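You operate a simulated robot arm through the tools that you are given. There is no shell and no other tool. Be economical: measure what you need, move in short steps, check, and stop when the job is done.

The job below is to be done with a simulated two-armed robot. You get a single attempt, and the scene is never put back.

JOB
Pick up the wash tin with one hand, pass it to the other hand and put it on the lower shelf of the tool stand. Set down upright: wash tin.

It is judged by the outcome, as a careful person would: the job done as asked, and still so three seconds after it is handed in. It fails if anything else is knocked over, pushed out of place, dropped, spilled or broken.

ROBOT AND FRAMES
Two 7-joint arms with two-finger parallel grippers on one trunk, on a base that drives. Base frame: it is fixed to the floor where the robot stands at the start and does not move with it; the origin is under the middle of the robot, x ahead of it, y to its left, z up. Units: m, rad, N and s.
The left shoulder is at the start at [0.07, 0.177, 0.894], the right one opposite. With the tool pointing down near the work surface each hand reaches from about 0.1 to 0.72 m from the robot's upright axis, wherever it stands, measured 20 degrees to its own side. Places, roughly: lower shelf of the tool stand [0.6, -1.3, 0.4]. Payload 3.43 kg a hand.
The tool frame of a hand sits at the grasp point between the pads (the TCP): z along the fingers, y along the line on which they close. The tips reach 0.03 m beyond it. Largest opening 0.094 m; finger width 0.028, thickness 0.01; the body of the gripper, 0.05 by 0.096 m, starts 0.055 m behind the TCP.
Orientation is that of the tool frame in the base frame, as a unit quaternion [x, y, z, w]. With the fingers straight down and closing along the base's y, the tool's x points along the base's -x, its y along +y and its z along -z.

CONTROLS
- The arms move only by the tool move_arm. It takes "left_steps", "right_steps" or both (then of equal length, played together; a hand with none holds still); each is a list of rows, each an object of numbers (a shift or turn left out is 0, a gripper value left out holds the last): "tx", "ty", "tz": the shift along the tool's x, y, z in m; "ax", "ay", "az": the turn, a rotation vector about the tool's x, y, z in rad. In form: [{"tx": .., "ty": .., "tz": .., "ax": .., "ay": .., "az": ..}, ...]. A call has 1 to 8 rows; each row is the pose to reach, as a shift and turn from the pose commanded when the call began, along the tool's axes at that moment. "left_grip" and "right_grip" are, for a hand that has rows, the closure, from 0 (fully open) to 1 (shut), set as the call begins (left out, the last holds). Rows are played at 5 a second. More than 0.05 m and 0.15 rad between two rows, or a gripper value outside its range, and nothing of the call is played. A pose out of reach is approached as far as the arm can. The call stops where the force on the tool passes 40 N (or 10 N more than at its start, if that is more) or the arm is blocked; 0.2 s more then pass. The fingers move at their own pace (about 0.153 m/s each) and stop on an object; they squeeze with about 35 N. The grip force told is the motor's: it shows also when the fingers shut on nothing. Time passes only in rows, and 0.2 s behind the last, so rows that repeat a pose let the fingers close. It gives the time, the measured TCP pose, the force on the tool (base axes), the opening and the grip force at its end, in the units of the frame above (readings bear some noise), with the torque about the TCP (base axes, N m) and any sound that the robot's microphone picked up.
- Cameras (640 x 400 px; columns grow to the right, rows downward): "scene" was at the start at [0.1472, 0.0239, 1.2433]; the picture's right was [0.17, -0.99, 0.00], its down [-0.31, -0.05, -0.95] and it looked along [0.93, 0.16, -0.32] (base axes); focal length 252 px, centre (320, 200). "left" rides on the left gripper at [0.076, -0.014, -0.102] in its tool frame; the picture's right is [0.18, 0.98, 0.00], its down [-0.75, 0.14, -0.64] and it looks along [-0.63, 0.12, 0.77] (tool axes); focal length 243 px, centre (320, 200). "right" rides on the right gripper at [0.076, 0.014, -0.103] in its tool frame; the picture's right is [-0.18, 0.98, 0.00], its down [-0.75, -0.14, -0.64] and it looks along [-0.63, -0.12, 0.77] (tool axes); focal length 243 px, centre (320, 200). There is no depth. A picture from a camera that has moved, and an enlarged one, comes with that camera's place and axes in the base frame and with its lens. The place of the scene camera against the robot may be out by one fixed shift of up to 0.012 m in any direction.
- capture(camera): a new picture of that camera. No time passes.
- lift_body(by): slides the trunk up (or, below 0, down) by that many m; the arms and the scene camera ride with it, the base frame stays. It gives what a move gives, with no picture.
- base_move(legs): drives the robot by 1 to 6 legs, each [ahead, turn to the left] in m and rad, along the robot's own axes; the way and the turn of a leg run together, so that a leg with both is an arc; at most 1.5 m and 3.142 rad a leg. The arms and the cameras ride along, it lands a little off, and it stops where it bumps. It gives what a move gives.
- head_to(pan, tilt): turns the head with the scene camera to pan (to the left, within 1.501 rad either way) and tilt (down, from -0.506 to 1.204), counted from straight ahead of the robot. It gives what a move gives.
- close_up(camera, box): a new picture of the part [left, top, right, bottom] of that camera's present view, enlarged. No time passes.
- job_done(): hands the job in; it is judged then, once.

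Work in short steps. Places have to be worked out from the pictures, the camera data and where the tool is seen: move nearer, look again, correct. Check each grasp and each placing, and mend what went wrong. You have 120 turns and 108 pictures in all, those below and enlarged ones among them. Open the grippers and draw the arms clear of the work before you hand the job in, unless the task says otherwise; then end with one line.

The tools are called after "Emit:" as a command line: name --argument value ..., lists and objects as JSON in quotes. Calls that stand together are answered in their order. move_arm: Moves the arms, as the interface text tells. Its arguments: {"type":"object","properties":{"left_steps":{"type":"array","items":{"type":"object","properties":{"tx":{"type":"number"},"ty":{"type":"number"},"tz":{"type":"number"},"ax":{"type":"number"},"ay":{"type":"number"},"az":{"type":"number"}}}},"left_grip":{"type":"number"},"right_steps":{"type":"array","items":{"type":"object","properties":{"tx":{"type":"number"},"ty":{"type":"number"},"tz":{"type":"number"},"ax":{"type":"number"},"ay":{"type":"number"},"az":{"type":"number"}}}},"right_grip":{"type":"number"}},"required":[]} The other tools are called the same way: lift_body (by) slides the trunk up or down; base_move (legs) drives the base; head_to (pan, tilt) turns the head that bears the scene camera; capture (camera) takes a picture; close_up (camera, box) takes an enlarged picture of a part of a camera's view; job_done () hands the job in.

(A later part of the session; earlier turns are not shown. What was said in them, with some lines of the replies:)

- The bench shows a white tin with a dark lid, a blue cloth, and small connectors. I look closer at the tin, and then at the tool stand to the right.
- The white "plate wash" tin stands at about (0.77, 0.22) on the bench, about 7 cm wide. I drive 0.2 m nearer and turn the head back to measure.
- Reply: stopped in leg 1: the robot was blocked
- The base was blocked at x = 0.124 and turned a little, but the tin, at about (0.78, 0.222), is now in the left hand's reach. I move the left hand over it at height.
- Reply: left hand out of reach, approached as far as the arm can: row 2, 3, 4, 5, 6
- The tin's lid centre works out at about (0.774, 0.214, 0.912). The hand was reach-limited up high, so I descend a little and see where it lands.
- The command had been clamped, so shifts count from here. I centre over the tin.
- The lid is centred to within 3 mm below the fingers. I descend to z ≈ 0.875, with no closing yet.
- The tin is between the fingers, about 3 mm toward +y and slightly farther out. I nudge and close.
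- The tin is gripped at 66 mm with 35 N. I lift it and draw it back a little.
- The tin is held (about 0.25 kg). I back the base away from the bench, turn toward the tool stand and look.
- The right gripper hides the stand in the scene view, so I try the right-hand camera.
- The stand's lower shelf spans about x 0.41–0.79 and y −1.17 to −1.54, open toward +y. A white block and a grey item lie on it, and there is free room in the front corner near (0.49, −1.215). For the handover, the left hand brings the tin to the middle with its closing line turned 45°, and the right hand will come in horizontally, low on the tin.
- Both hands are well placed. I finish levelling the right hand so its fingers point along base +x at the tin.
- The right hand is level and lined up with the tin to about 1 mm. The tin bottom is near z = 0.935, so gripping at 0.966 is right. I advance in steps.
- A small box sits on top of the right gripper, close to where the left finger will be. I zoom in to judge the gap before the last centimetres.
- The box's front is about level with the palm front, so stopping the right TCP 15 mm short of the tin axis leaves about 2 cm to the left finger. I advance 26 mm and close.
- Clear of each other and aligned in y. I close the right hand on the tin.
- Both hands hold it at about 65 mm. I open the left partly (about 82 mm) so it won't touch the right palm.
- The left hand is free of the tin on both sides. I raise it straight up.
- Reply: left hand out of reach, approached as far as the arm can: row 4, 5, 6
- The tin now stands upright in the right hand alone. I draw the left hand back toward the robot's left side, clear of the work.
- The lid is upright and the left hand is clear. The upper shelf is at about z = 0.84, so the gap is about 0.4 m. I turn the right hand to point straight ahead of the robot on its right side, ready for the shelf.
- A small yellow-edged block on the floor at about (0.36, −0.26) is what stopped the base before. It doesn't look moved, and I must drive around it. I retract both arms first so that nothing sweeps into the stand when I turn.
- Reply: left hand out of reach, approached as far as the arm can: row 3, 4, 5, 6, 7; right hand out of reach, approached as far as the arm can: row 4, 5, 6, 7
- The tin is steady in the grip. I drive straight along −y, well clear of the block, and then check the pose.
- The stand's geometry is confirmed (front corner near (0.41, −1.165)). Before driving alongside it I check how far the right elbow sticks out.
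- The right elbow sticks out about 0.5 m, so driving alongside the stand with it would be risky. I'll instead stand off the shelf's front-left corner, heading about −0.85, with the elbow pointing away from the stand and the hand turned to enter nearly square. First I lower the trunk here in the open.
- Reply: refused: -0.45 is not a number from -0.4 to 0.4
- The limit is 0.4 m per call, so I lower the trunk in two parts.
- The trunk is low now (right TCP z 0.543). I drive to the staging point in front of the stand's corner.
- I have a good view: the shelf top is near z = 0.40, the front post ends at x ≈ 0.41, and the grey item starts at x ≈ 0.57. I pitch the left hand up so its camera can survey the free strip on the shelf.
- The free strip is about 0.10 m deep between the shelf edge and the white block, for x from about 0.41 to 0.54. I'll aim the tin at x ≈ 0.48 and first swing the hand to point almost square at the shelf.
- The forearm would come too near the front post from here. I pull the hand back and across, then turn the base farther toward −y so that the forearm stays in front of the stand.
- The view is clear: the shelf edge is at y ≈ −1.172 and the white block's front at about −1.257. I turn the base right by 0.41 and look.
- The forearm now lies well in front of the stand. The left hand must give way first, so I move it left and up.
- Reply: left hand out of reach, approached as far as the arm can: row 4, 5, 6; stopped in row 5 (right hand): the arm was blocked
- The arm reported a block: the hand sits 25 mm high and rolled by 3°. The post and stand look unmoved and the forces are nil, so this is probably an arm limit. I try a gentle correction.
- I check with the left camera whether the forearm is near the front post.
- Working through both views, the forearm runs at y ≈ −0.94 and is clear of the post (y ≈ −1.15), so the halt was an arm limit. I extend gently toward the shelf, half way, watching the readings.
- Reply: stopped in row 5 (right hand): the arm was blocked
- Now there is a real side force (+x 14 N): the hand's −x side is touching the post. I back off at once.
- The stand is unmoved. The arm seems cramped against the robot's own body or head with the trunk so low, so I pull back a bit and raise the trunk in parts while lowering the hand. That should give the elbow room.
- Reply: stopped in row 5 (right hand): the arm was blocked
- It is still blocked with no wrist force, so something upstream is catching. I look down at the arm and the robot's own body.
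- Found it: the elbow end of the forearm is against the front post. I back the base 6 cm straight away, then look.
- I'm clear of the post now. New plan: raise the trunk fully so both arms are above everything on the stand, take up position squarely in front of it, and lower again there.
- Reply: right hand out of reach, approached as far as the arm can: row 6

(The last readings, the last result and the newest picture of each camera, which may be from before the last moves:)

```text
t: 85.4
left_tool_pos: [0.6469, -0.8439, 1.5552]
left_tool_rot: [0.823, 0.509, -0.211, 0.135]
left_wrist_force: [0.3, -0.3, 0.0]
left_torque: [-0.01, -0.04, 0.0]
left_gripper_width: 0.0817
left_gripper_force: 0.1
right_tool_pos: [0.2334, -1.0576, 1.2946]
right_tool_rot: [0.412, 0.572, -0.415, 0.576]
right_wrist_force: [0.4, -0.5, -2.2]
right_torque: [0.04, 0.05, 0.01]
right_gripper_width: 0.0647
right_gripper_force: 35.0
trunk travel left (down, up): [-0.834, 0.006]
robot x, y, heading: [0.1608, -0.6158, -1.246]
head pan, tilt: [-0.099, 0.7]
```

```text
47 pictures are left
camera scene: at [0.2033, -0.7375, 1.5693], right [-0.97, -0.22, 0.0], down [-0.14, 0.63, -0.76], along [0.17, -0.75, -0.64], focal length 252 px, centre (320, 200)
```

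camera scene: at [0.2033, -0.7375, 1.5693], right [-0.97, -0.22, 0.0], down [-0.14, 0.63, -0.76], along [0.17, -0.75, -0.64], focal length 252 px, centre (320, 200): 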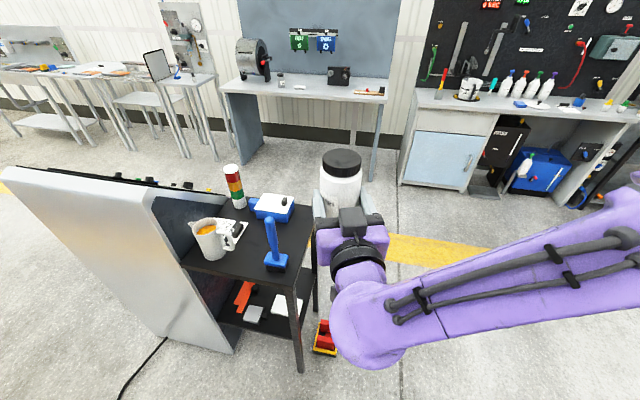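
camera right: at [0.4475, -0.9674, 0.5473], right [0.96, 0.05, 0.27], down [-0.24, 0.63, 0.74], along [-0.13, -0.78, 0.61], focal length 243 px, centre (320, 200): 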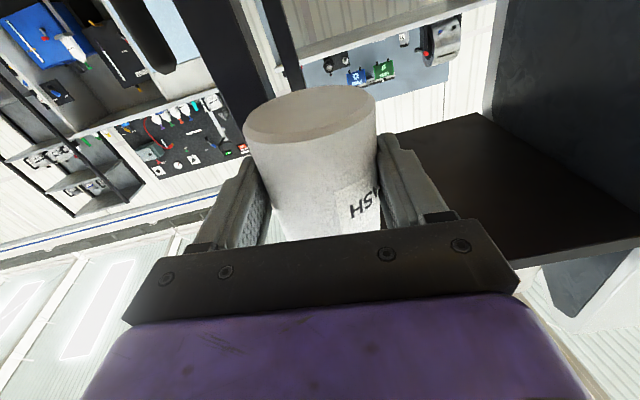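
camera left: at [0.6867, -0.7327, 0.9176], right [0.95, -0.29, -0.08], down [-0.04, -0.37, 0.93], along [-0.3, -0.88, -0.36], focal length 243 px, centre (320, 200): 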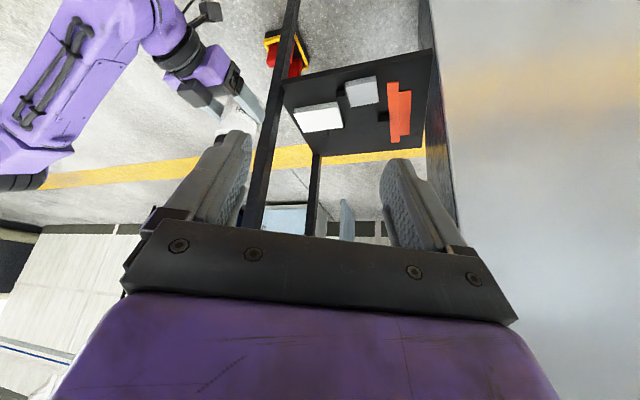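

Everything on the stand is in place and the arms are above it. I shift to stand squarely in front of the shelf: turn left, drive 0.26 m, turn back.

Emit:
base_move --legs '[[0, 1.116], [0.262, 0], [0, -1.32]]'

Emit:
capture --camera "scene"

```text
t: 93.3
left_tool_pos: [0.8539, -0.9689, 1.5559]
left_tool_rot: [0.87, 0.426, -0.222, 0.113]
left_wrist_force: [-0.4, -0.1, 0.5]
left_torque: [0.0, -0.06, -0.02]
left_gripper_width: 0.0819
left_gripper_force: 0.1
right_tool_pos: [0.407, -1.0985, 1.2949]
right_tool_rot: [0.467, 0.529, -0.469, 0.531]
right_wrist_force: [-1.2, -0.5, -1.6]
right_torque: [0.05, -0.05, -0.02]
right_gripper_width: 0.0644
right_gripper_force: 34.8
trunk travel left (down, up): [-0.834, 0.006]
robot x, y, heading: [0.4234, -0.653, -1.444]
head pan, tilt: [-0.099, 0.7]
```

```text
46 pictures are left
camera scene: at [0.438, -0.7767, 1.5693], right [-1.0, -0.03, 0.0], down [-0.02, 0.64, -0.76], along [0.02, -0.76, -0.64], focal length 252 px, centre (320, 200)
```

scene: 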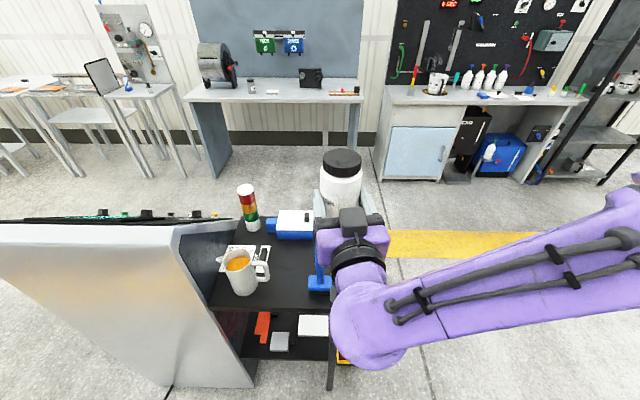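

I'm square in front. I move the hand 9 cm left and 3 cm back while still high, so it lines up with the free spot.

Emit:
move_arm --right_steps '[{"ty": 0.02, "tz": -0.015}, {"ty": 0.045, "tz": -0.03}, {"ty": 0.07, "tz": -0.035}, {"ty": 0.09, "tz": -0.035}, {"ty": 0.09, "tz": -0.035}]'

Emit:
capture --camera "scene"

```text
t: 94.5
left_tool_pos: [0.8535, -0.9681, 1.5555]
left_tool_rot: [0.87, 0.425, -0.224, 0.114]
left_wrist_force: [-0.2, -0.4, 0.3]
left_torque: [0.0, 0.0, 0.01]
left_gripper_width: 0.0817
left_gripper_force: 0.1
right_tool_pos: [0.4915, -1.0514, 1.2932]
right_tool_rot: [0.466, 0.529, -0.469, 0.532]
right_wrist_force: [-0.2, 0.1, -2.9]
right_torque: [0.07, -0.01, 0.04]
right_gripper_width: 0.0645
right_gripper_force: 34.8
trunk travel left (down, up): [-0.834, 0.006]
robot x, y, heading: [0.4192, -0.6503, -1.443]
head pan, tilt: [-0.099, 0.7]
```

```text
45 pictures are left
camera scene: at [0.4376, -0.7765, 1.5694], right [-1.0, -0.03, 0.0], down [-0.02, 0.64, -0.76], along [0.02, -0.76, -0.64], focal length 252 px, centre (320, 200)
```

scene: 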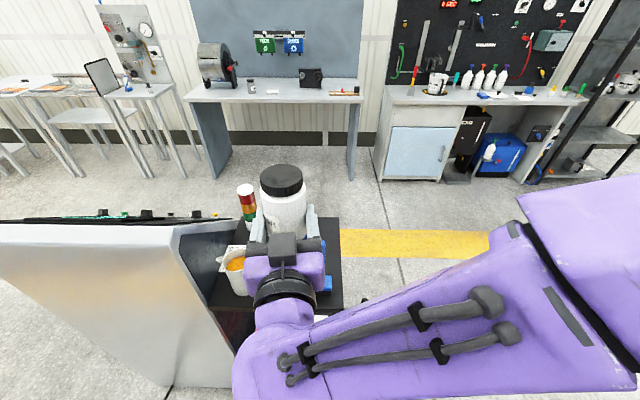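

The path works from this stance. I test the full extension up here, above the items, to see whether the arm stays in front of the post line.

Emit:
move_arm --right_steps '[{"tz": 0.04}, {"tz": 0.08}, {"tz": 0.12}, {"tz": 0.155}, {"tz": 0.155}]'

Emit:
capture --camera "scene"

```text
t: 95.7
left_tool_pos: [0.8538, -0.9679, 1.5545]
left_tool_rot: [0.87, 0.426, -0.223, 0.113]
left_wrist_force: [0.8, 0.3, -0.8]
left_torque: [-0.03, -0.01, 0.03]
left_gripper_width: 0.082
left_gripper_force: 0.1
right_tool_pos: [0.5114, -1.207, 1.2956]
right_tool_rot: [0.465, 0.53, -0.468, 0.533]
right_wrist_force: [0.0, 0.3, -2.1]
right_torque: [0.06, -0.04, 0.0]
right_gripper_width: 0.0646
right_gripper_force: 35.0
trunk travel left (down, up): [-0.834, 0.006]
robot x, y, heading: [0.4244, -0.6487, -1.444]
head pan, tilt: [-0.099, 0.7]
```

```text
44 pictures are left
camera scene: at [0.4378, -0.7765, 1.5694], right [-1.0, -0.03, 0.0], down [-0.02, 0.64, -0.76], along [0.02, -0.76, -0.64], focal length 252 px, centre (320, 200)
```

scene: 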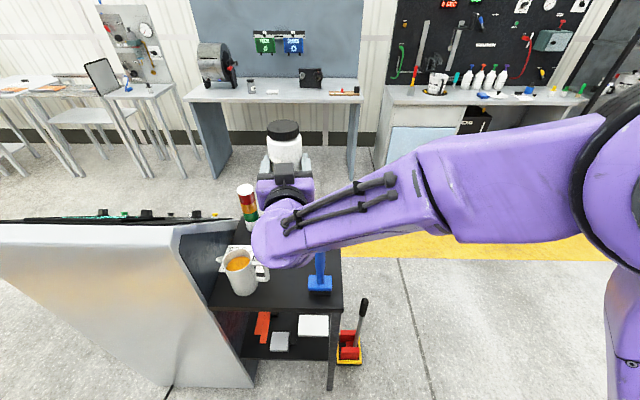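

It reaches, with the forearm about 5 cm in front of the post. For more margin I turn the base another 0.2 right and the hand 0.2 left, retracted, all still up high.

Emit:
base_move --legs '[[0, -0.2]]'

Emit:
move_arm --right_steps '[{"tz": -0.04, "ty": 0.015, "ax": -0.05}, {"tz": -0.08, "ty": 0.03, "ax": -0.1}, {"tz": -0.12, "ty": 0.05, "ax": -0.15}, {"tz": -0.158, "ty": 0.0686, "ax": -0.2}, {"tz": -0.158, "ty": 0.0686, "ax": -0.2}]'

Emit:
capture --camera "scene"

```text
t: 96.8
left_tool_pos: [0.7857, -1.0449, 1.5538]
left_tool_rot: [0.907, 0.339, -0.232, 0.091]
left_wrist_force: [-0.1, 0.5, 0.2]
left_torque: [-0.02, -0.03, -0.02]
left_gripper_width: 0.0819
left_gripper_force: 0.1
right_tool_pos: [0.4029, -1.2128, 1.2952]
right_tool_rot: [-0.516, -0.482, 0.518, -0.483]
right_wrist_force: [0.2, -0.3, -3.1]
right_torque: [0.06, -0.01, -0.02]
right_gripper_width: 0.0648
right_gripper_force: 35.1
trunk travel left (down, up): [-0.834, 0.006]
robot x, y, heading: [0.4209, -0.6515, -1.638]
head pan, tilt: [-0.099, 0.7]
```

```text
t: 98.0
left_tool_pos: [0.7857, -1.0452, 1.5543]
left_tool_rot: [0.906, 0.34, -0.233, 0.093]
left_wrist_force: [0.1, -0.2, 0.4]
left_torque: [-0.01, 0.0, 0.01]
left_gripper_width: 0.0817
left_gripper_force: 0.2
right_tool_pos: [0.4811, -1.0582, 1.2962]
right_tool_rot: [0.464, 0.532, -0.467, 0.533]
right_wrist_force: [-1.0, -0.6, -2.8]
right_torque: [0.03, 0.03, -0.01]
right_gripper_width: 0.0645
right_gripper_force: 34.8
trunk travel left (down, up): [-0.834, 0.006]
robot x, y, heading: [0.4269, -0.6489, -1.635]
head pan, tilt: [-0.099, 0.7]
```

```text
43 pictures are left
camera scene: at [0.412, -0.7766, 1.5693], right [-0.99, 0.16, 0.0], down [0.11, 0.64, -0.76], along [-0.13, -0.75, -0.64], focal length 252 px, centre (320, 200)
```

scene: 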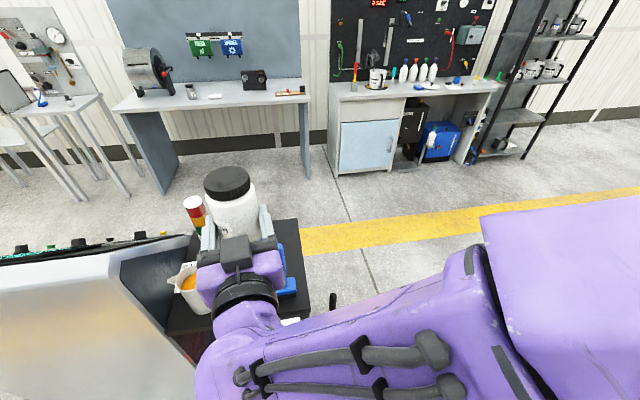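

I repeat the extension test from this stance.

Emit:
move_arm --right_steps '[{"tz": 0.04}, {"tz": 0.08}, {"tz": 0.12}, {"tz": 0.148}, {"tz": 0.148}]'

Emit:
capture --camera "scene"

Emit:
capture --camera "left"

```text
t: 99.2
left_tool_pos: [0.7853, -1.0454, 1.5544]
left_tool_rot: [0.907, 0.34, -0.232, 0.092]
left_wrist_force: [-0.4, 0.0, 0.2]
left_torque: [0.0, 0.0, 0.01]
left_gripper_width: 0.082
left_gripper_force: 0.1
right_tool_pos: [0.5018, -1.2065, 1.2948]
right_tool_rot: [0.463, 0.531, -0.468, 0.533]
right_wrist_force: [-0.6, -0.1, -1.5]
right_torque: [0.03, 0.0, -0.02]
right_gripper_width: 0.0646
right_gripper_force: 35.3
trunk travel left (down, up): [-0.834, 0.006]
robot x, y, heading: [0.4185, -0.6475, -1.64]
head pan, tilt: [-0.099, 0.7]
```

```text
42 pictures are left
camera scene: at [0.4118, -0.7758, 1.5693], right [-0.99, 0.16, 0.0], down [0.11, 0.64, -0.76], along [-0.13, -0.75, -0.64], focal length 252 px, centre (320, 200)
```

scene: 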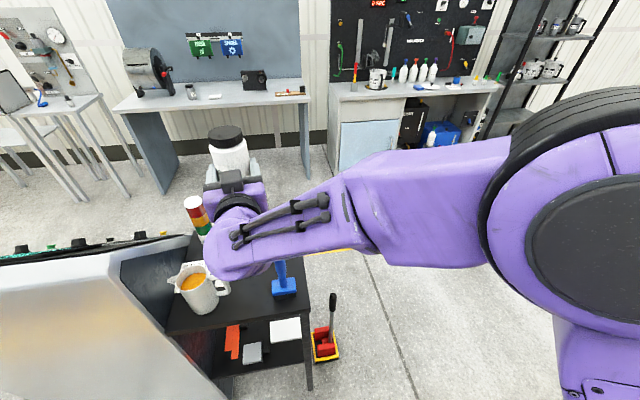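

```text
41 pictures are left
camera left: at [0.8633, -0.958, 1.6076], right [0.77, -0.63, -0.08], down [-0.17, -0.33, 0.93], along [-0.62, -0.7, -0.36], focal length 243 px, centre (320, 200)
```

left: 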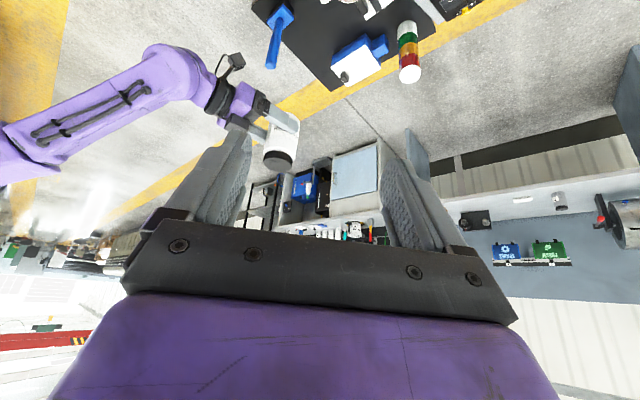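

The forearm now stays about 7–8 cm in front of the post line. I retract, then lower the trunk in two stages.

Emit:
move_arm --right_steps '[{"tz": -0.04}, {"tz": -0.08}, {"tz": -0.12}, {"tz": -0.148}, {"tz": -0.148}]'

Emit:
lift_body --by -0.39

Emit:
capture --camera "scene"

Emit:
capture --camera "left"

```text
t: 100.4
left_tool_pos: [0.7837, -1.0448, 1.5555]
left_tool_rot: [0.907, 0.339, -0.233, 0.092]
left_wrist_force: [1.0, 0.6, 0.5]
left_torque: [-0.02, 0.03, 0.0]
left_gripper_width: 0.0819
left_gripper_force: 0.1
right_tool_pos: [0.4789, -1.0612, 1.296]
right_tool_rot: [0.464, 0.531, -0.467, 0.533]
right_wrist_force: [-0.2, 1.1, -1.8]
right_torque: [0.05, 0.02, -0.05]
right_gripper_width: 0.0645
right_gripper_force: 35.2
trunk travel left (down, up): [-0.834, 0.006]
robot x, y, heading: [0.4239, -0.6511, -1.642]
head pan, tilt: [-0.099, 0.7]
```

```text
t: 104.2
left_tool_pos: [0.7843, -1.0467, 1.1651]
left_tool_rot: [0.907, 0.339, -0.232, 0.092]
left_wrist_force: [0.6, -0.9, 0.3]
left_torque: [0.01, 0.01, 0.01]
left_gripper_width: 0.0818
left_gripper_force: 0.0
right_tool_pos: [0.4798, -1.0615, 0.9067]
right_tool_rot: [0.464, 0.531, -0.468, 0.533]
right_wrist_force: [0.7, -0.3, -2.6]
right_torque: [0.02, 0.01, 0.04]
right_gripper_width: 0.0644
right_gripper_force: 35.3
trunk travel left (down, up): [-0.444, 0.396]
robot x, y, heading: [0.4216, -0.6526, -1.637]
head pan, tilt: [-0.099, 0.7]
```

```text
40 pictures are left
camera scene: at [0.4115, -0.7759, 1.1794], right [-0.99, 0.16, 0.0], down [0.11, 0.64, -0.76], along [-0.13, -0.75, -0.64], focal length 252 px, centre (320, 200)
```

scene: 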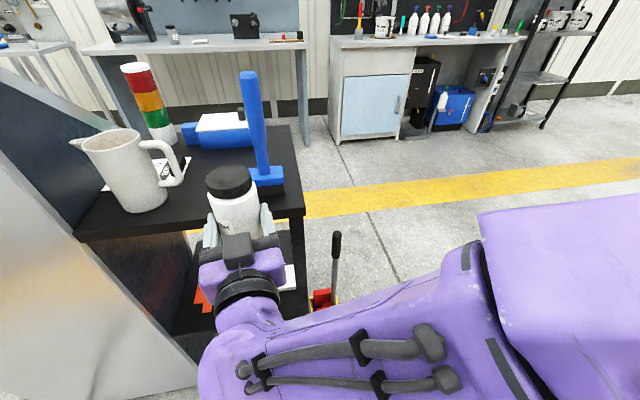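

```text
39 pictures are left
camera left: at [0.863, -0.9581, 1.2177], right [0.77, -0.63, -0.08], down [-0.17, -0.33, 0.93], along [-0.62, -0.7, -0.36], focal length 243 px, centre (320, 200)
```

left: 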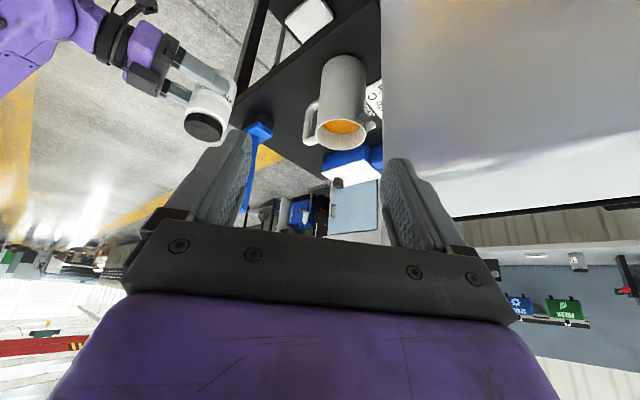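

The upper shelf edge is maybe 3 cm from the tin's front, so I retract a little more before the next lowering.

Emit:
move_arm --right_steps '[{"tz": -0.012}, {"tz": -0.025}, {"tz": -0.025}]'

Emit:
close_up --camera "scene" --box '[160, 140, 360, 265]'

```text
t: 105.0
left_tool_pos: [0.783, -1.0447, 1.1649]
left_tool_rot: [0.907, 0.339, -0.234, 0.091]
left_wrist_force: [-0.1, 0.1, 0.0]
left_torque: [0.01, 0.0, -0.03]
left_gripper_width: 0.0819
left_gripper_force: 0.0
right_tool_pos: [0.4759, -1.0368, 0.9073]
right_tool_rot: [0.464, 0.531, -0.467, 0.533]
right_wrist_force: [-0.2, 0.9, -1.6]
right_torque: [0.05, 0.02, 0.0]
right_gripper_width: 0.0643
right_gripper_force: 34.8
trunk travel left (down, up): [-0.444, 0.396]
robot x, y, heading: [0.4218, -0.6487, -1.638]
head pan, tilt: [-0.099, 0.7]
```

```text
3.20 times, centred on (260, 202) of scene
camera zoom: at [0.4116, -0.776, 1.1793], right [-0.99, 0.16, 0.0], down [0.11, 0.64, -0.76], along [-0.13, -0.75, -0.64], focal length 807 px, centre (512, 192)
```

zoom: 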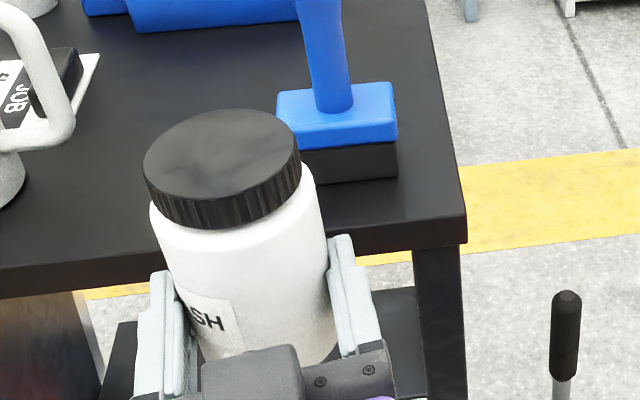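

There is about 5 cm of clearance now. I lower the trunk another 0.39 m.

Emit:
lift_body --by -0.39

Emit:
capture --camera "scene"

Emit:
capture --camera "left"

```text
t: 108.7
left_tool_pos: [0.7853, -1.046, 0.7751]
left_tool_rot: [0.906, 0.34, -0.233, 0.093]
left_wrist_force: [-0.1, 0.7, 0.1]
left_torque: [0.04, -0.01, 0.01]
left_gripper_width: 0.0818
left_gripper_force: 0.0
right_tool_pos: [0.4749, -1.0368, 0.5164]
right_tool_rot: [0.464, 0.531, -0.468, 0.533]
right_wrist_force: [0.3, 0.7, -2.8]
right_torque: [0.02, -0.01, 0.01]
right_gripper_width: 0.0649
right_gripper_force: 34.7
trunk travel left (down, up): [-0.054, 0.786]
robot x, y, heading: [0.4243, -0.65, -1.633]
head pan, tilt: [-0.099, 0.7]
```

```text
37 pictures are left
camera scene: at [0.4114, -0.7758, 0.7894], right [-0.99, 0.16, 0.0], down [0.11, 0.64, -0.76], along [-0.13, -0.75, -0.64], focal length 252 px, centre (320, 200)
```

scene: 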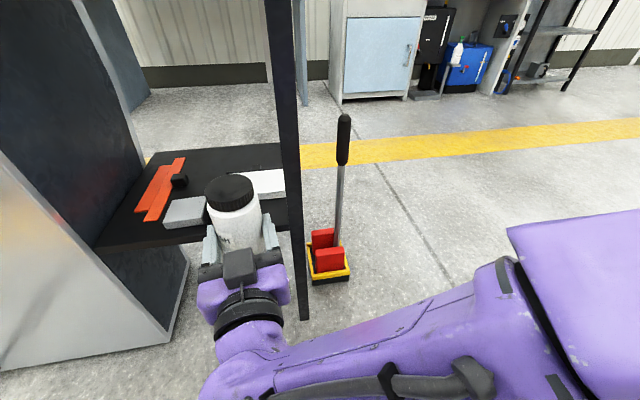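

```text
36 pictures are left
camera left: at [0.8629, -0.958, 0.8277], right [0.77, -0.63, -0.08], down [-0.17, -0.33, 0.93], along [-0.62, -0.7, -0.36], focal length 243 px, centre (320, 200)
```

left: 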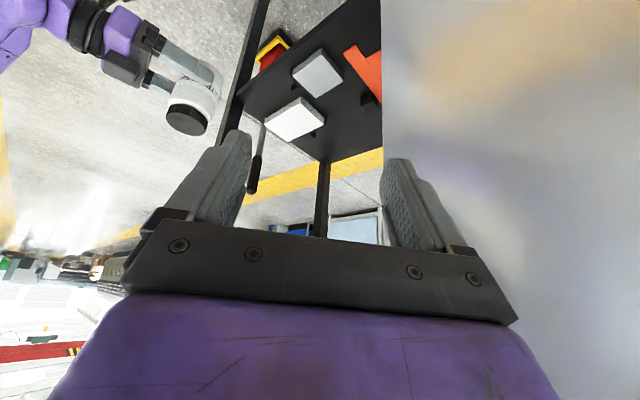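

The tin is in front of the opening, and the post's inner face is at x ≈ 0.417. I extend over the shelf at a safe height, stopping short for a look.

Emit:
move_arm --right_steps '[{"tz": 0.03, "ty": 0.002}, {"tz": 0.06, "ty": 0.002}, {"tz": 0.09, "ty": 0.001}, {"tz": 0.12, "ty": -0.001}, {"tz": 0.135, "ty": -0.002}, {"tz": 0.135, "ty": -0.002}]'

Emit:
capture --camera "scene"

Emit:
close_up --camera "left" --box '[130, 0, 390, 163]'

```text
t: 110.1
left_tool_pos: [0.7838, -1.0453, 0.7749]
left_tool_rot: [0.907, 0.339, -0.233, 0.092]
left_wrist_force: [-0.4, 0.4, -0.8]
left_torque: [-0.01, -0.01, -0.01]
left_gripper_width: 0.0819
left_gripper_force: 0.1
right_tool_pos: [0.4905, -1.1705, 0.5174]
right_tool_rot: [0.464, 0.532, -0.467, 0.533]
right_wrist_force: [0.4, -0.3, -1.6]
right_torque: [0.04, 0.02, -0.01]
right_gripper_width: 0.0647
right_gripper_force: 34.5
trunk travel left (down, up): [-0.054, 0.786]
robot x, y, heading: [0.4246, -0.6534, -1.638]
head pan, tilt: [-0.099, 0.7]
```

```text
35 pictures are left
camera scene: at [0.4114, -0.7759, 0.7893], right [-0.99, 0.16, 0.0], down [0.11, 0.64, -0.76], along [-0.13, -0.75, -0.64], focal length 252 px, centre (320, 200)
```

scene: 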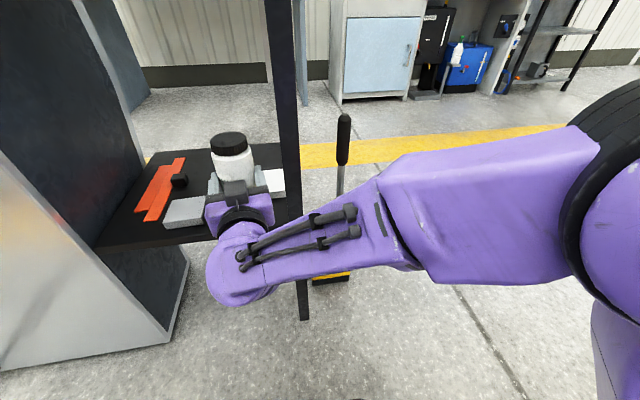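

```text
2.45 times, centred on (260, 82) of left
camera zoom: at [0.8629, -0.9581, 0.8276], right [0.77, -0.63, -0.08], down [-0.17, -0.33, 0.93], along [-0.62, -0.7, -0.36], focal length 595 px, centre (467, 491)
```

zoom: 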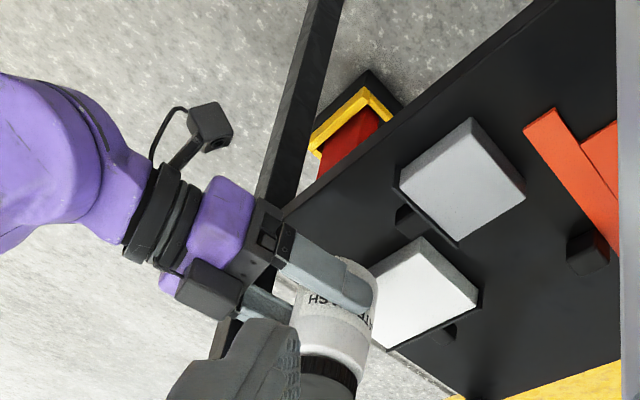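

No blocking this time. The camera geometry gives the shelf edge at y ≈ −1.155 and the block front at −1.25, with free x between the post (0.417) and the grey item (0.545). So the tin should stand at about (0.481, −1.203). I shift there and begin lowering.

Emit:
move_arm --right_steps '[{"tz": 0.008, "ty": -0.007}, {"tz": 0.016, "ty": -0.0136}, {"tz": 0.016, "ty": -0.0136, "tx": 0.02}, {"tz": 0.016, "ty": -0.0136, "tx": 0.04}, {"tz": 0.016, "ty": -0.0136, "tx": 0.05}, {"tz": 0.016, "ty": -0.0136, "tx": 0.05}]'

Emit:
close_up --camera "left" --box '[130, 0, 390, 163]'

Emit:
close_up --camera "scene" --box '[100, 110, 340, 260]'

```text
t: 111.5
left_tool_pos: [0.7849, -1.043, 0.7769]
left_tool_rot: [0.906, 0.34, -0.233, 0.093]
left_wrist_force: [0.9, -0.7, -0.8]
left_torque: [0.01, 0.02, -0.01]
left_gripper_width: 0.0819
left_gripper_force: 0.1
right_tool_pos: [0.4804, -1.1871, 0.4712]
right_tool_rot: [0.461, 0.528, -0.469, 0.537]
right_wrist_force: [4.2, 3.6, 24.3]
right_torque: [-1.22, 0.02, 0.28]
right_gripper_width: 0.065
right_gripper_force: 34.7
trunk travel left (down, up): [-0.054, 0.786]
robot x, y, heading: [0.4252, -0.6497, -1.639]
head pan, tilt: [-0.099, 0.7]
```

```text
2.45 times, centred on (260, 82) of left
camera zoom: at [0.863, -0.9553, 0.8291], right [0.77, -0.63, -0.08], down [-0.17, -0.33, 0.93], along [-0.62, -0.7, -0.36], focal length 595 px, centre (467, 491)
```

zoom: 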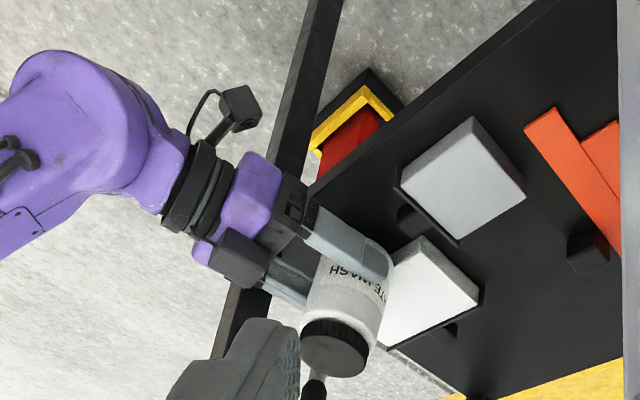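

```text
2.67 times, centred on (220, 185) of scene
camera zoom: at [0.4114, -0.7734, 0.7901], right [-0.99, 0.16, 0.0], down [0.11, 0.63, -0.77], along [-0.13, -0.76, -0.64], focal length 673 px, centre (587, 240)
```

zoom: 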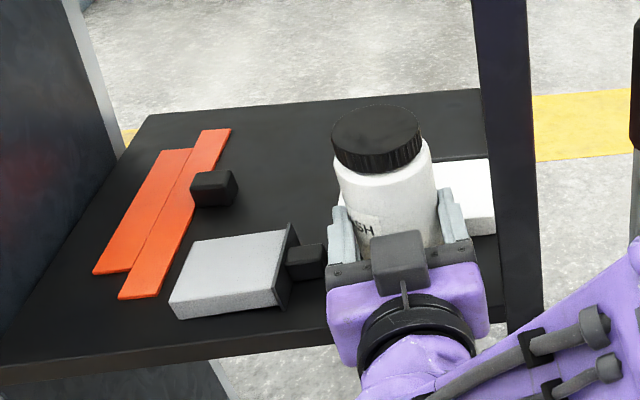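

Contact came early, and the torque puts it at the tin's far edge, so it is likely on the white block's edge. Triangulation also says the shelf is nearer z = 0.425, which puts the block front at y ≈ −1.233. I lift, draw back 16 mm, and check.

Emit:
move_arm --right_steps '[{"tx": -0.012}, {"tx": -0.025}, {"tx": -0.025, "tz": -0.008}, {"tx": -0.025, "tz": -0.016}, {"tx": -0.025, "tz": -0.016}]'

Emit:
close_up --camera "left" --box '[180, 40, 340, 140]'

Emit:
close_up --camera "scene" --box '[180, 120, 340, 220]'

```text
t: 112.7
left_tool_pos: [0.7841, -1.0453, 0.7737]
left_tool_rot: [0.907, 0.339, -0.234, 0.091]
left_wrist_force: [1.1, 0.6, 0.0]
left_torque: [0.01, 0.0, 0.02]
left_gripper_width: 0.0818
left_gripper_force: 0.0
right_tool_pos: [0.4794, -1.1713, 0.4922]
right_tool_rot: [0.464, 0.532, -0.467, 0.533]
right_wrist_force: [-0.6, -0.3, -2.1]
right_torque: [0.02, 0.02, 0.02]
right_gripper_width: 0.0642
right_gripper_force: 35.2
trunk travel left (down, up): [-0.054, 0.786]
robot x, y, heading: [0.4239, -0.65, -1.636]
head pan, tilt: [-0.099, 0.7]
```

```text
4.00 times, centred on (260, 90) of left
camera zoom: at [0.8629, -0.9581, 0.8276], right [0.77, -0.63, -0.08], down [-0.17, -0.33, 0.93], along [-0.62, -0.7, -0.36], focal length 970 px, centre (560, 640)
```

zoom: 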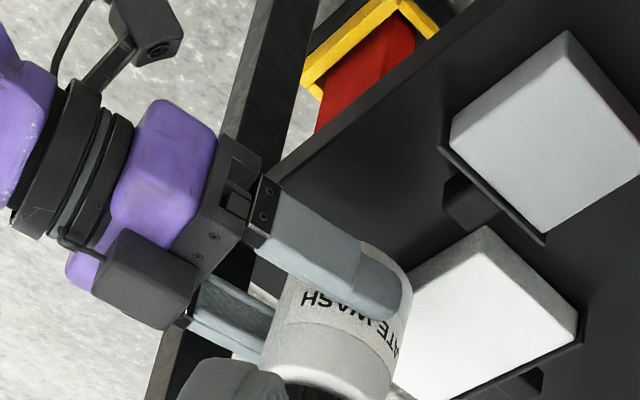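

```text
4.00 times, centred on (260, 170) of scene
camera zoom: at [0.4114, -0.7758, 0.7893], right [-0.99, 0.16, 0.0], down [0.11, 0.64, -0.76], along [-0.13, -0.75, -0.64], focal length 1009 px, centre (560, 320)
```

zoom: 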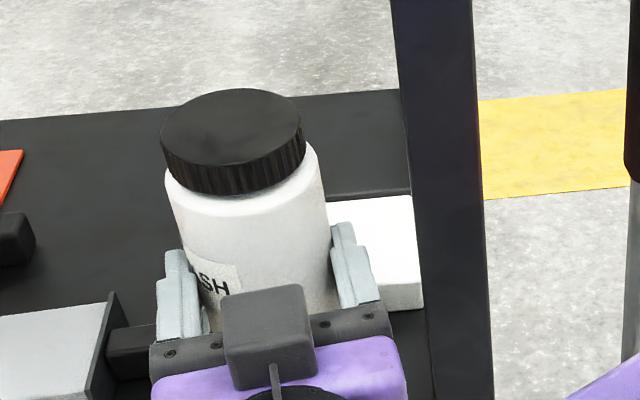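

Shelf edge ≈ −1.13 and block front ≈ −1.23, so the tin axis at −1.186 is near the middle of the strip. I lower again in small steps.

Emit:
move_arm --right_steps '[{"tx": 0.01}, {"tx": 0.02}, {"tx": 0.025}, {"tx": 0.03}, {"tx": 0.03}]'

Emit:
close_up --camera "left" --box '[180, 40, 340, 140]'

```text
t: 113.9
left_tool_pos: [0.7839, -1.0454, 0.7742]
left_tool_rot: [0.907, 0.339, -0.233, 0.091]
left_wrist_force: [0.9, -0.5, -0.3]
left_torque: [-0.01, -0.01, 0.0]
left_gripper_width: 0.0819
left_gripper_force: 0.1
right_tool_pos: [0.4793, -1.1721, 0.4644]
right_tool_rot: [0.465, 0.529, -0.467, 0.534]
right_wrist_force: [-0.7, 0.0, -1.9]
right_torque: [0.06, 0.0, 0.0]
right_gripper_width: 0.0641
right_gripper_force: 35.1
trunk travel left (down, up): [-0.054, 0.786]
robot x, y, heading: [0.4227, -0.6509, -1.641]
head pan, tilt: [-0.099, 0.7]
```

```text
4.00 times, centred on (260, 90) of left
camera zoom: at [0.8629, -0.9581, 0.8276], right [0.77, -0.63, -0.08], down [-0.17, -0.33, 0.93], along [-0.62, -0.7, -0.36], focal length 970 px, centre (560, 640)
```

zoom: 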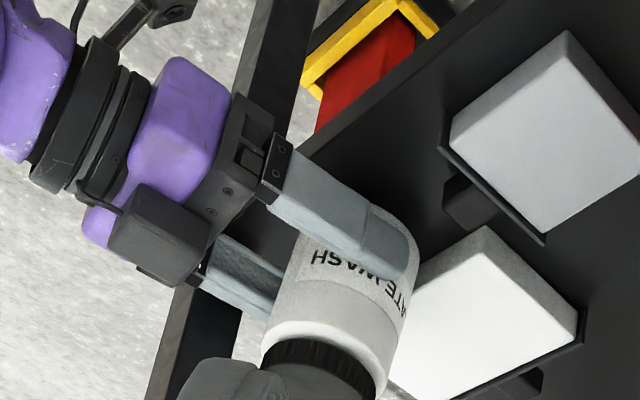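

It's below the earlier contact height with no force, so the block was indeed the earlier obstacle. I continue down in fine steps until the shelf is felt.

Emit:
move_arm --right_steps '[{"tx": 0.006}, {"tx": 0.012}, {"tx": 0.018}, {"tx": 0.018}]'

```text
t: 114.9
left_tool_pos: [0.7843, -1.0452, 0.7755]
left_tool_rot: [0.907, 0.339, -0.233, 0.092]
left_wrist_force: [-0.4, 0.3, 0.1]
left_torque: [-0.01, -0.02, 0.02]
left_gripper_width: 0.0818
left_gripper_force: 0.0
right_tool_pos: [0.4719, -1.1774, 0.4628]
right_tool_rot: [0.47, 0.515, -0.468, 0.542]
right_wrist_force: [0.4, -0.1, -1.5]
right_torque: [0.01, -0.01, 0.0]
right_gripper_width: 0.0641
right_gripper_force: 35.2
trunk travel left (down, up): [-0.054, 0.786]
robot x, y, heading: [0.4228, -0.6502, -1.634]
head pan, tilt: [-0.099, 0.7]
```

The hand tilted without wrist force, so the arm itself is limited here. I undo that step and use the trunk for the lowering instead.

Emit:
move_arm --right_steps '[{"tx": -0.01}, {"tx": -0.02}, {"tx": -0.02}]'

Emit:
head_to --pan -0.5 --tilt 0.9

Emit:
capture --camera "scene"

```text
t: 115.7
left_tool_pos: [0.7842, -1.0451, 0.7751]
left_tool_rot: [0.907, 0.339, -0.234, 0.091]
left_wrist_force: [0.3, 0.9, -0.4]
left_torque: [-0.02, 0.0, -0.01]
left_gripper_width: 0.082
left_gripper_force: 0.0
right_tool_pos: [0.4771, -1.1728, 0.465]
right_tool_rot: [0.465, 0.53, -0.468, 0.533]
right_wrist_force: [0.0, -0.2, -1.5]
right_torque: [0.05, 0.01, 0.0]
right_gripper_width: 0.0641
right_gripper_force: 34.8
trunk travel left (down, up): [-0.054, 0.786]
robot x, y, heading: [0.424, -0.6506, -1.64]
head pan, tilt: [-0.099, 0.7]
```

```text
t: 116.6
left_tool_pos: [0.7839, -1.0456, 0.7755]
left_tool_rot: [0.906, 0.34, -0.233, 0.092]
left_wrist_force: [1.2, -0.8, -0.6]
left_torque: [-0.01, -0.01, -0.02]
left_gripper_width: 0.0818
left_gripper_force: 0.1
right_tool_pos: [0.4778, -1.1733, 0.4647]
right_tool_rot: [0.464, 0.53, -0.468, 0.533]
right_wrist_force: [-0.7, 0.6, -2.3]
right_torque: [0.06, 0.0, 0.01]
right_gripper_width: 0.0642
right_gripper_force: 35.1
trunk travel left (down, up): [-0.054, 0.786]
robot x, y, heading: [0.4236, -0.6502, -1.641]
head pan, tilt: [-0.499, 0.901]
```

```text
28 pictures are left
camera scene: at [0.385, -0.7559, 0.7732], right [-0.84, 0.53, 0.0], down [0.42, 0.66, -0.62], along [-0.33, -0.52, -0.78], focal length 252 px, centre (320, 200)
```

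scene: 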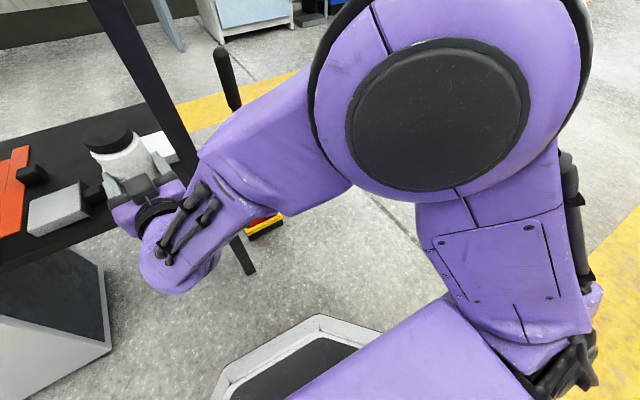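

Lowering by the trunk keeps the arm's shape, so it can't press sideways on the post. I go in small increments and watch the force.

Emit:
lift_body --by -0.012

```text
t: 117.2
left_tool_pos: [0.7849, -1.0443, 0.7648]
left_tool_rot: [0.907, 0.34, -0.233, 0.092]
left_wrist_force: [0.0, 0.3, -0.4]
left_torque: [-0.04, -0.01, 0.0]
left_gripper_width: 0.082
left_gripper_force: 0.1
right_tool_pos: [0.4772, -1.1728, 0.4563]
right_tool_rot: [0.463, 0.529, -0.468, 0.535]
right_wrist_force: [0.9, -2.9, 9.0]
right_torque: [0.1, -0.08, -0.01]
right_gripper_width: 0.0644
right_gripper_force: 34.7
trunk travel left (down, up): [-0.042, 0.798]
robot x, y, heading: [0.4217, -0.6497, -1.642]
head pan, tilt: [-0.499, 0.901]
```

Shelf contact at z 0.456 with about 11 N and almost no torque, so the tin is down and level within about 0.7°. I check the view, then release with a limited opening.

Emit:
move_arm --right_steps '[{}, {}, {}]' --right_grip 0.2

Emit:
close_up --camera "scene" --box '[20, 80, 260, 230]'

Emit:
close_up --camera "left" --box '[180, 40, 340, 140]'

```text
t: 118.0
left_tool_pos: [0.7834, -1.045, 0.7625]
left_tool_rot: [0.907, 0.34, -0.233, 0.092]
left_wrist_force: [0.6, 0.6, 0.3]
left_torque: [0.0, 0.01, 0.02]
left_gripper_width: 0.0817
left_gripper_force: 0.2
right_tool_pos: [0.4773, -1.1729, 0.4542]
right_tool_rot: [0.464, 0.531, -0.467, 0.534]
right_wrist_force: [0.0, 0.3, 0.6]
right_torque: [-0.03, 0.03, 0.01]
right_gripper_width: 0.0752
right_gripper_force: 0.1
trunk travel left (down, up): [-0.042, 0.798]
robot x, y, heading: [0.422, -0.6451, -1.632]
head pan, tilt: [-0.499, 0.901]
```

```text
2.67 times, centred on (140, 155) of scene
camera zoom: at [0.385, -0.7557, 0.7612], right [-0.84, 0.54, 0.0], down [0.42, 0.66, -0.62], along [-0.33, -0.52, -0.78], focal length 673 px, centre (800, 320)
```

zoom: 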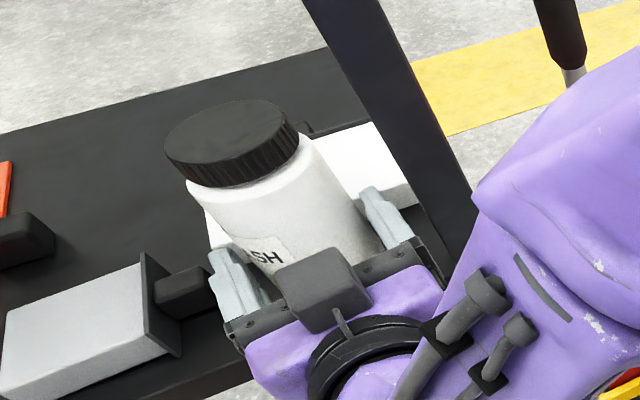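

```text
4.00 times, centred on (260, 90) of left
camera zoom: at [0.8629, -0.9579, 0.8157], right [0.77, -0.63, -0.08], down [-0.17, -0.33, 0.93], along [-0.62, -0.7, -0.36], focal length 970 px, centre (560, 640)
```

zoom: 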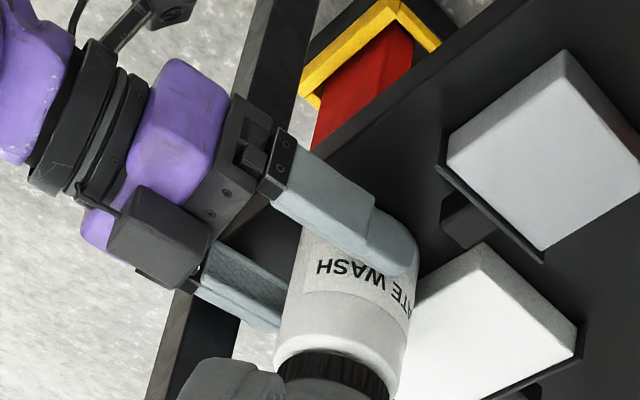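

Released: the width is 75 mm with the tin free and standing. I withdraw straight back slowly.

Emit:
move_arm --right_steps '[{"tz": -0.01}, {"tz": -0.02}, {"tz": -0.035}, {"tz": -0.05}, {"tz": -0.07}, {"tz": -0.09}, {"tz": -0.11}]'

Emit:
head_to --pan 0 --tilt 0.7

Emit:
capture --camera "scene"

Emit:
close_up --camera "left" --box '[130, 0, 390, 163]'

```text
t: 119.6
left_tool_pos: [0.7846, -1.045, 0.7626]
left_tool_rot: [0.906, 0.34, -0.233, 0.093]
left_wrist_force: [-1.1, -0.3, 0.0]
left_torque: [-0.01, -0.01, 0.01]
left_gripper_width: 0.0819
left_gripper_force: 0.1
right_tool_pos: [0.4623, -1.0617, 0.4511]
right_tool_rot: [0.464, 0.531, -0.468, 0.533]
right_wrist_force: [0.6, 0.1, -0.6]
right_torque: [0.0, -0.02, -0.01]
right_gripper_width: 0.0753
right_gripper_force: 0.0
trunk travel left (down, up): [-0.042, 0.798]
robot x, y, heading: [0.4267, -0.6534, -1.637]
head pan, tilt: [-0.499, 0.901]
```

```text
t: 120.5
left_tool_pos: [0.784, -1.0454, 0.7629]
left_tool_rot: [0.907, 0.339, -0.233, 0.093]
left_wrist_force: [0.6, -0.1, -0.7]
left_torque: [-0.04, 0.0, 0.01]
left_gripper_width: 0.0816
left_gripper_force: 0.1
right_tool_pos: [0.4631, -1.062, 0.4516]
right_tool_rot: [0.465, 0.531, -0.468, 0.533]
right_wrist_force: [0.3, 0.6, 0.2]
right_torque: [-0.02, 0.0, 0.0]
right_gripper_width: 0.0753
right_gripper_force: 0.1
trunk travel left (down, up): [-0.042, 0.798]
robot x, y, heading: [0.4231, -0.6506, -1.635]
head pan, tilt: [0.0, 0.7]
```

```text
25 pictures are left
camera scene: at [0.4197, -0.7766, 0.7773], right [-1.0, 0.07, 0.0], down [0.04, 0.64, -0.76], along [-0.05, -0.76, -0.64], focal length 252 px, centre (320, 200)
```

scene: 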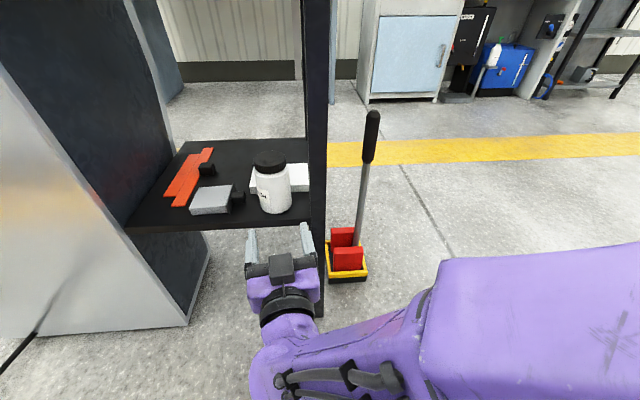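

```text
2.45 times, centred on (260, 82) of left
camera zoom: at [0.8629, -0.9579, 0.8157], right [0.77, -0.63, -0.08], down [-0.17, -0.33, 0.93], along [-0.62, -0.7, -0.36], focal length 595 px, centre (467, 491)
```

zoom: 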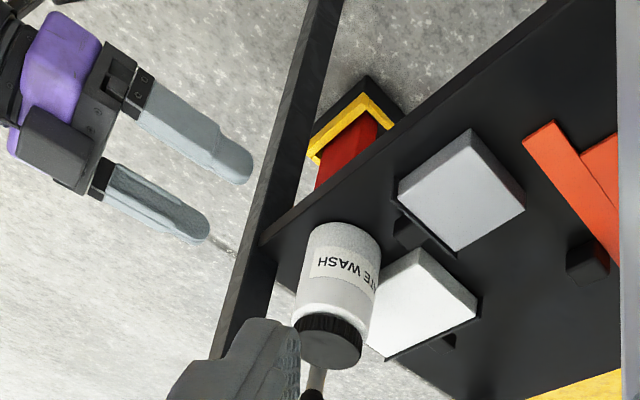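

The tin stands upright on the lower shelf and the items around it are unmoved. I draw the right hand farther back, open both grippers fully, and verify.

Emit:
move_arm --right_steps '[{"tz": -0.015}, {"tz": -0.03}, {"tz": -0.03}]'

Emit:
move_arm --right_steps '[{}, {}, {}, {}]' --left_steps '[{}, {}, {}, {}]' --right_grip 0 --left_grip 0

Emit:
close_up --camera "scene" --box '[110, 120, 350, 270]'

```text
t: 121.3
left_tool_pos: [0.7845, -1.0453, 0.7633]
left_tool_rot: [0.906, 0.339, -0.233, 0.092]
left_wrist_force: [0.2, -0.2, -0.3]
left_torque: [-0.01, 0.0, -0.01]
left_gripper_width: 0.0818
left_gripper_force: 0.0
right_tool_pos: [0.4596, -1.0343, 0.4511]
right_tool_rot: [0.463, 0.531, -0.467, 0.534]
right_wrist_force: [0.0, 1.1, 0.1]
right_torque: [0.01, 0.01, 0.02]
right_gripper_width: 0.0754
right_gripper_force: 0.0
trunk travel left (down, up): [-0.042, 0.798]
robot x, y, heading: [0.421, -0.6507, -1.637]
head pan, tilt: [0.0, 0.7]
```

```text
t: 122.3
left_tool_pos: [0.7848, -1.0457, 0.7643]
left_tool_rot: [0.906, 0.34, -0.233, 0.093]
left_wrist_force: [-0.1, 0.7, 0.9]
left_torque: [0.02, -0.03, 0.01]
left_gripper_width: 0.0942
left_gripper_force: 0.1
right_tool_pos: [0.4588, -1.0337, 0.4511]
right_tool_rot: [0.465, 0.531, -0.467, 0.533]
right_wrist_force: [-0.5, 0.0, 0.7]
right_torque: [0.01, 0.01, 0.01]
right_gripper_width: 0.0941
right_gripper_force: 0.1
trunk travel left (down, up): [-0.042, 0.798]
robot x, y, heading: [0.4241, -0.6472, -1.635]
head pan, tilt: [0.0, 0.7]
```

```text
2.67 times, centred on (230, 195) of scene
camera zoom: at [0.4198, -0.7767, 0.7774], right [-1.0, 0.07, 0.0], down [0.04, 0.64, -0.76], along [-0.05, -0.76, -0.64], focal length 673 px, centre (560, 213)
```

zoom: 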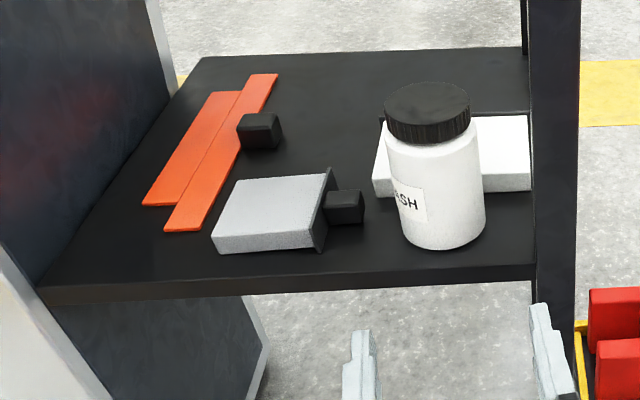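

The tin stands upright, fully on the lower shelf and clear of the other items. Both grippers are open and clear, so I hand the job in.

Emit:
job_done

```text
The job is handed in.
```

The wash tin was picked up with the left hand, passed to the right, and now stands upright on the lower shelf of the tool stand; along the way the right arm touched the stand's front post and the tin touched the white block, but the pictures show nothing moved.
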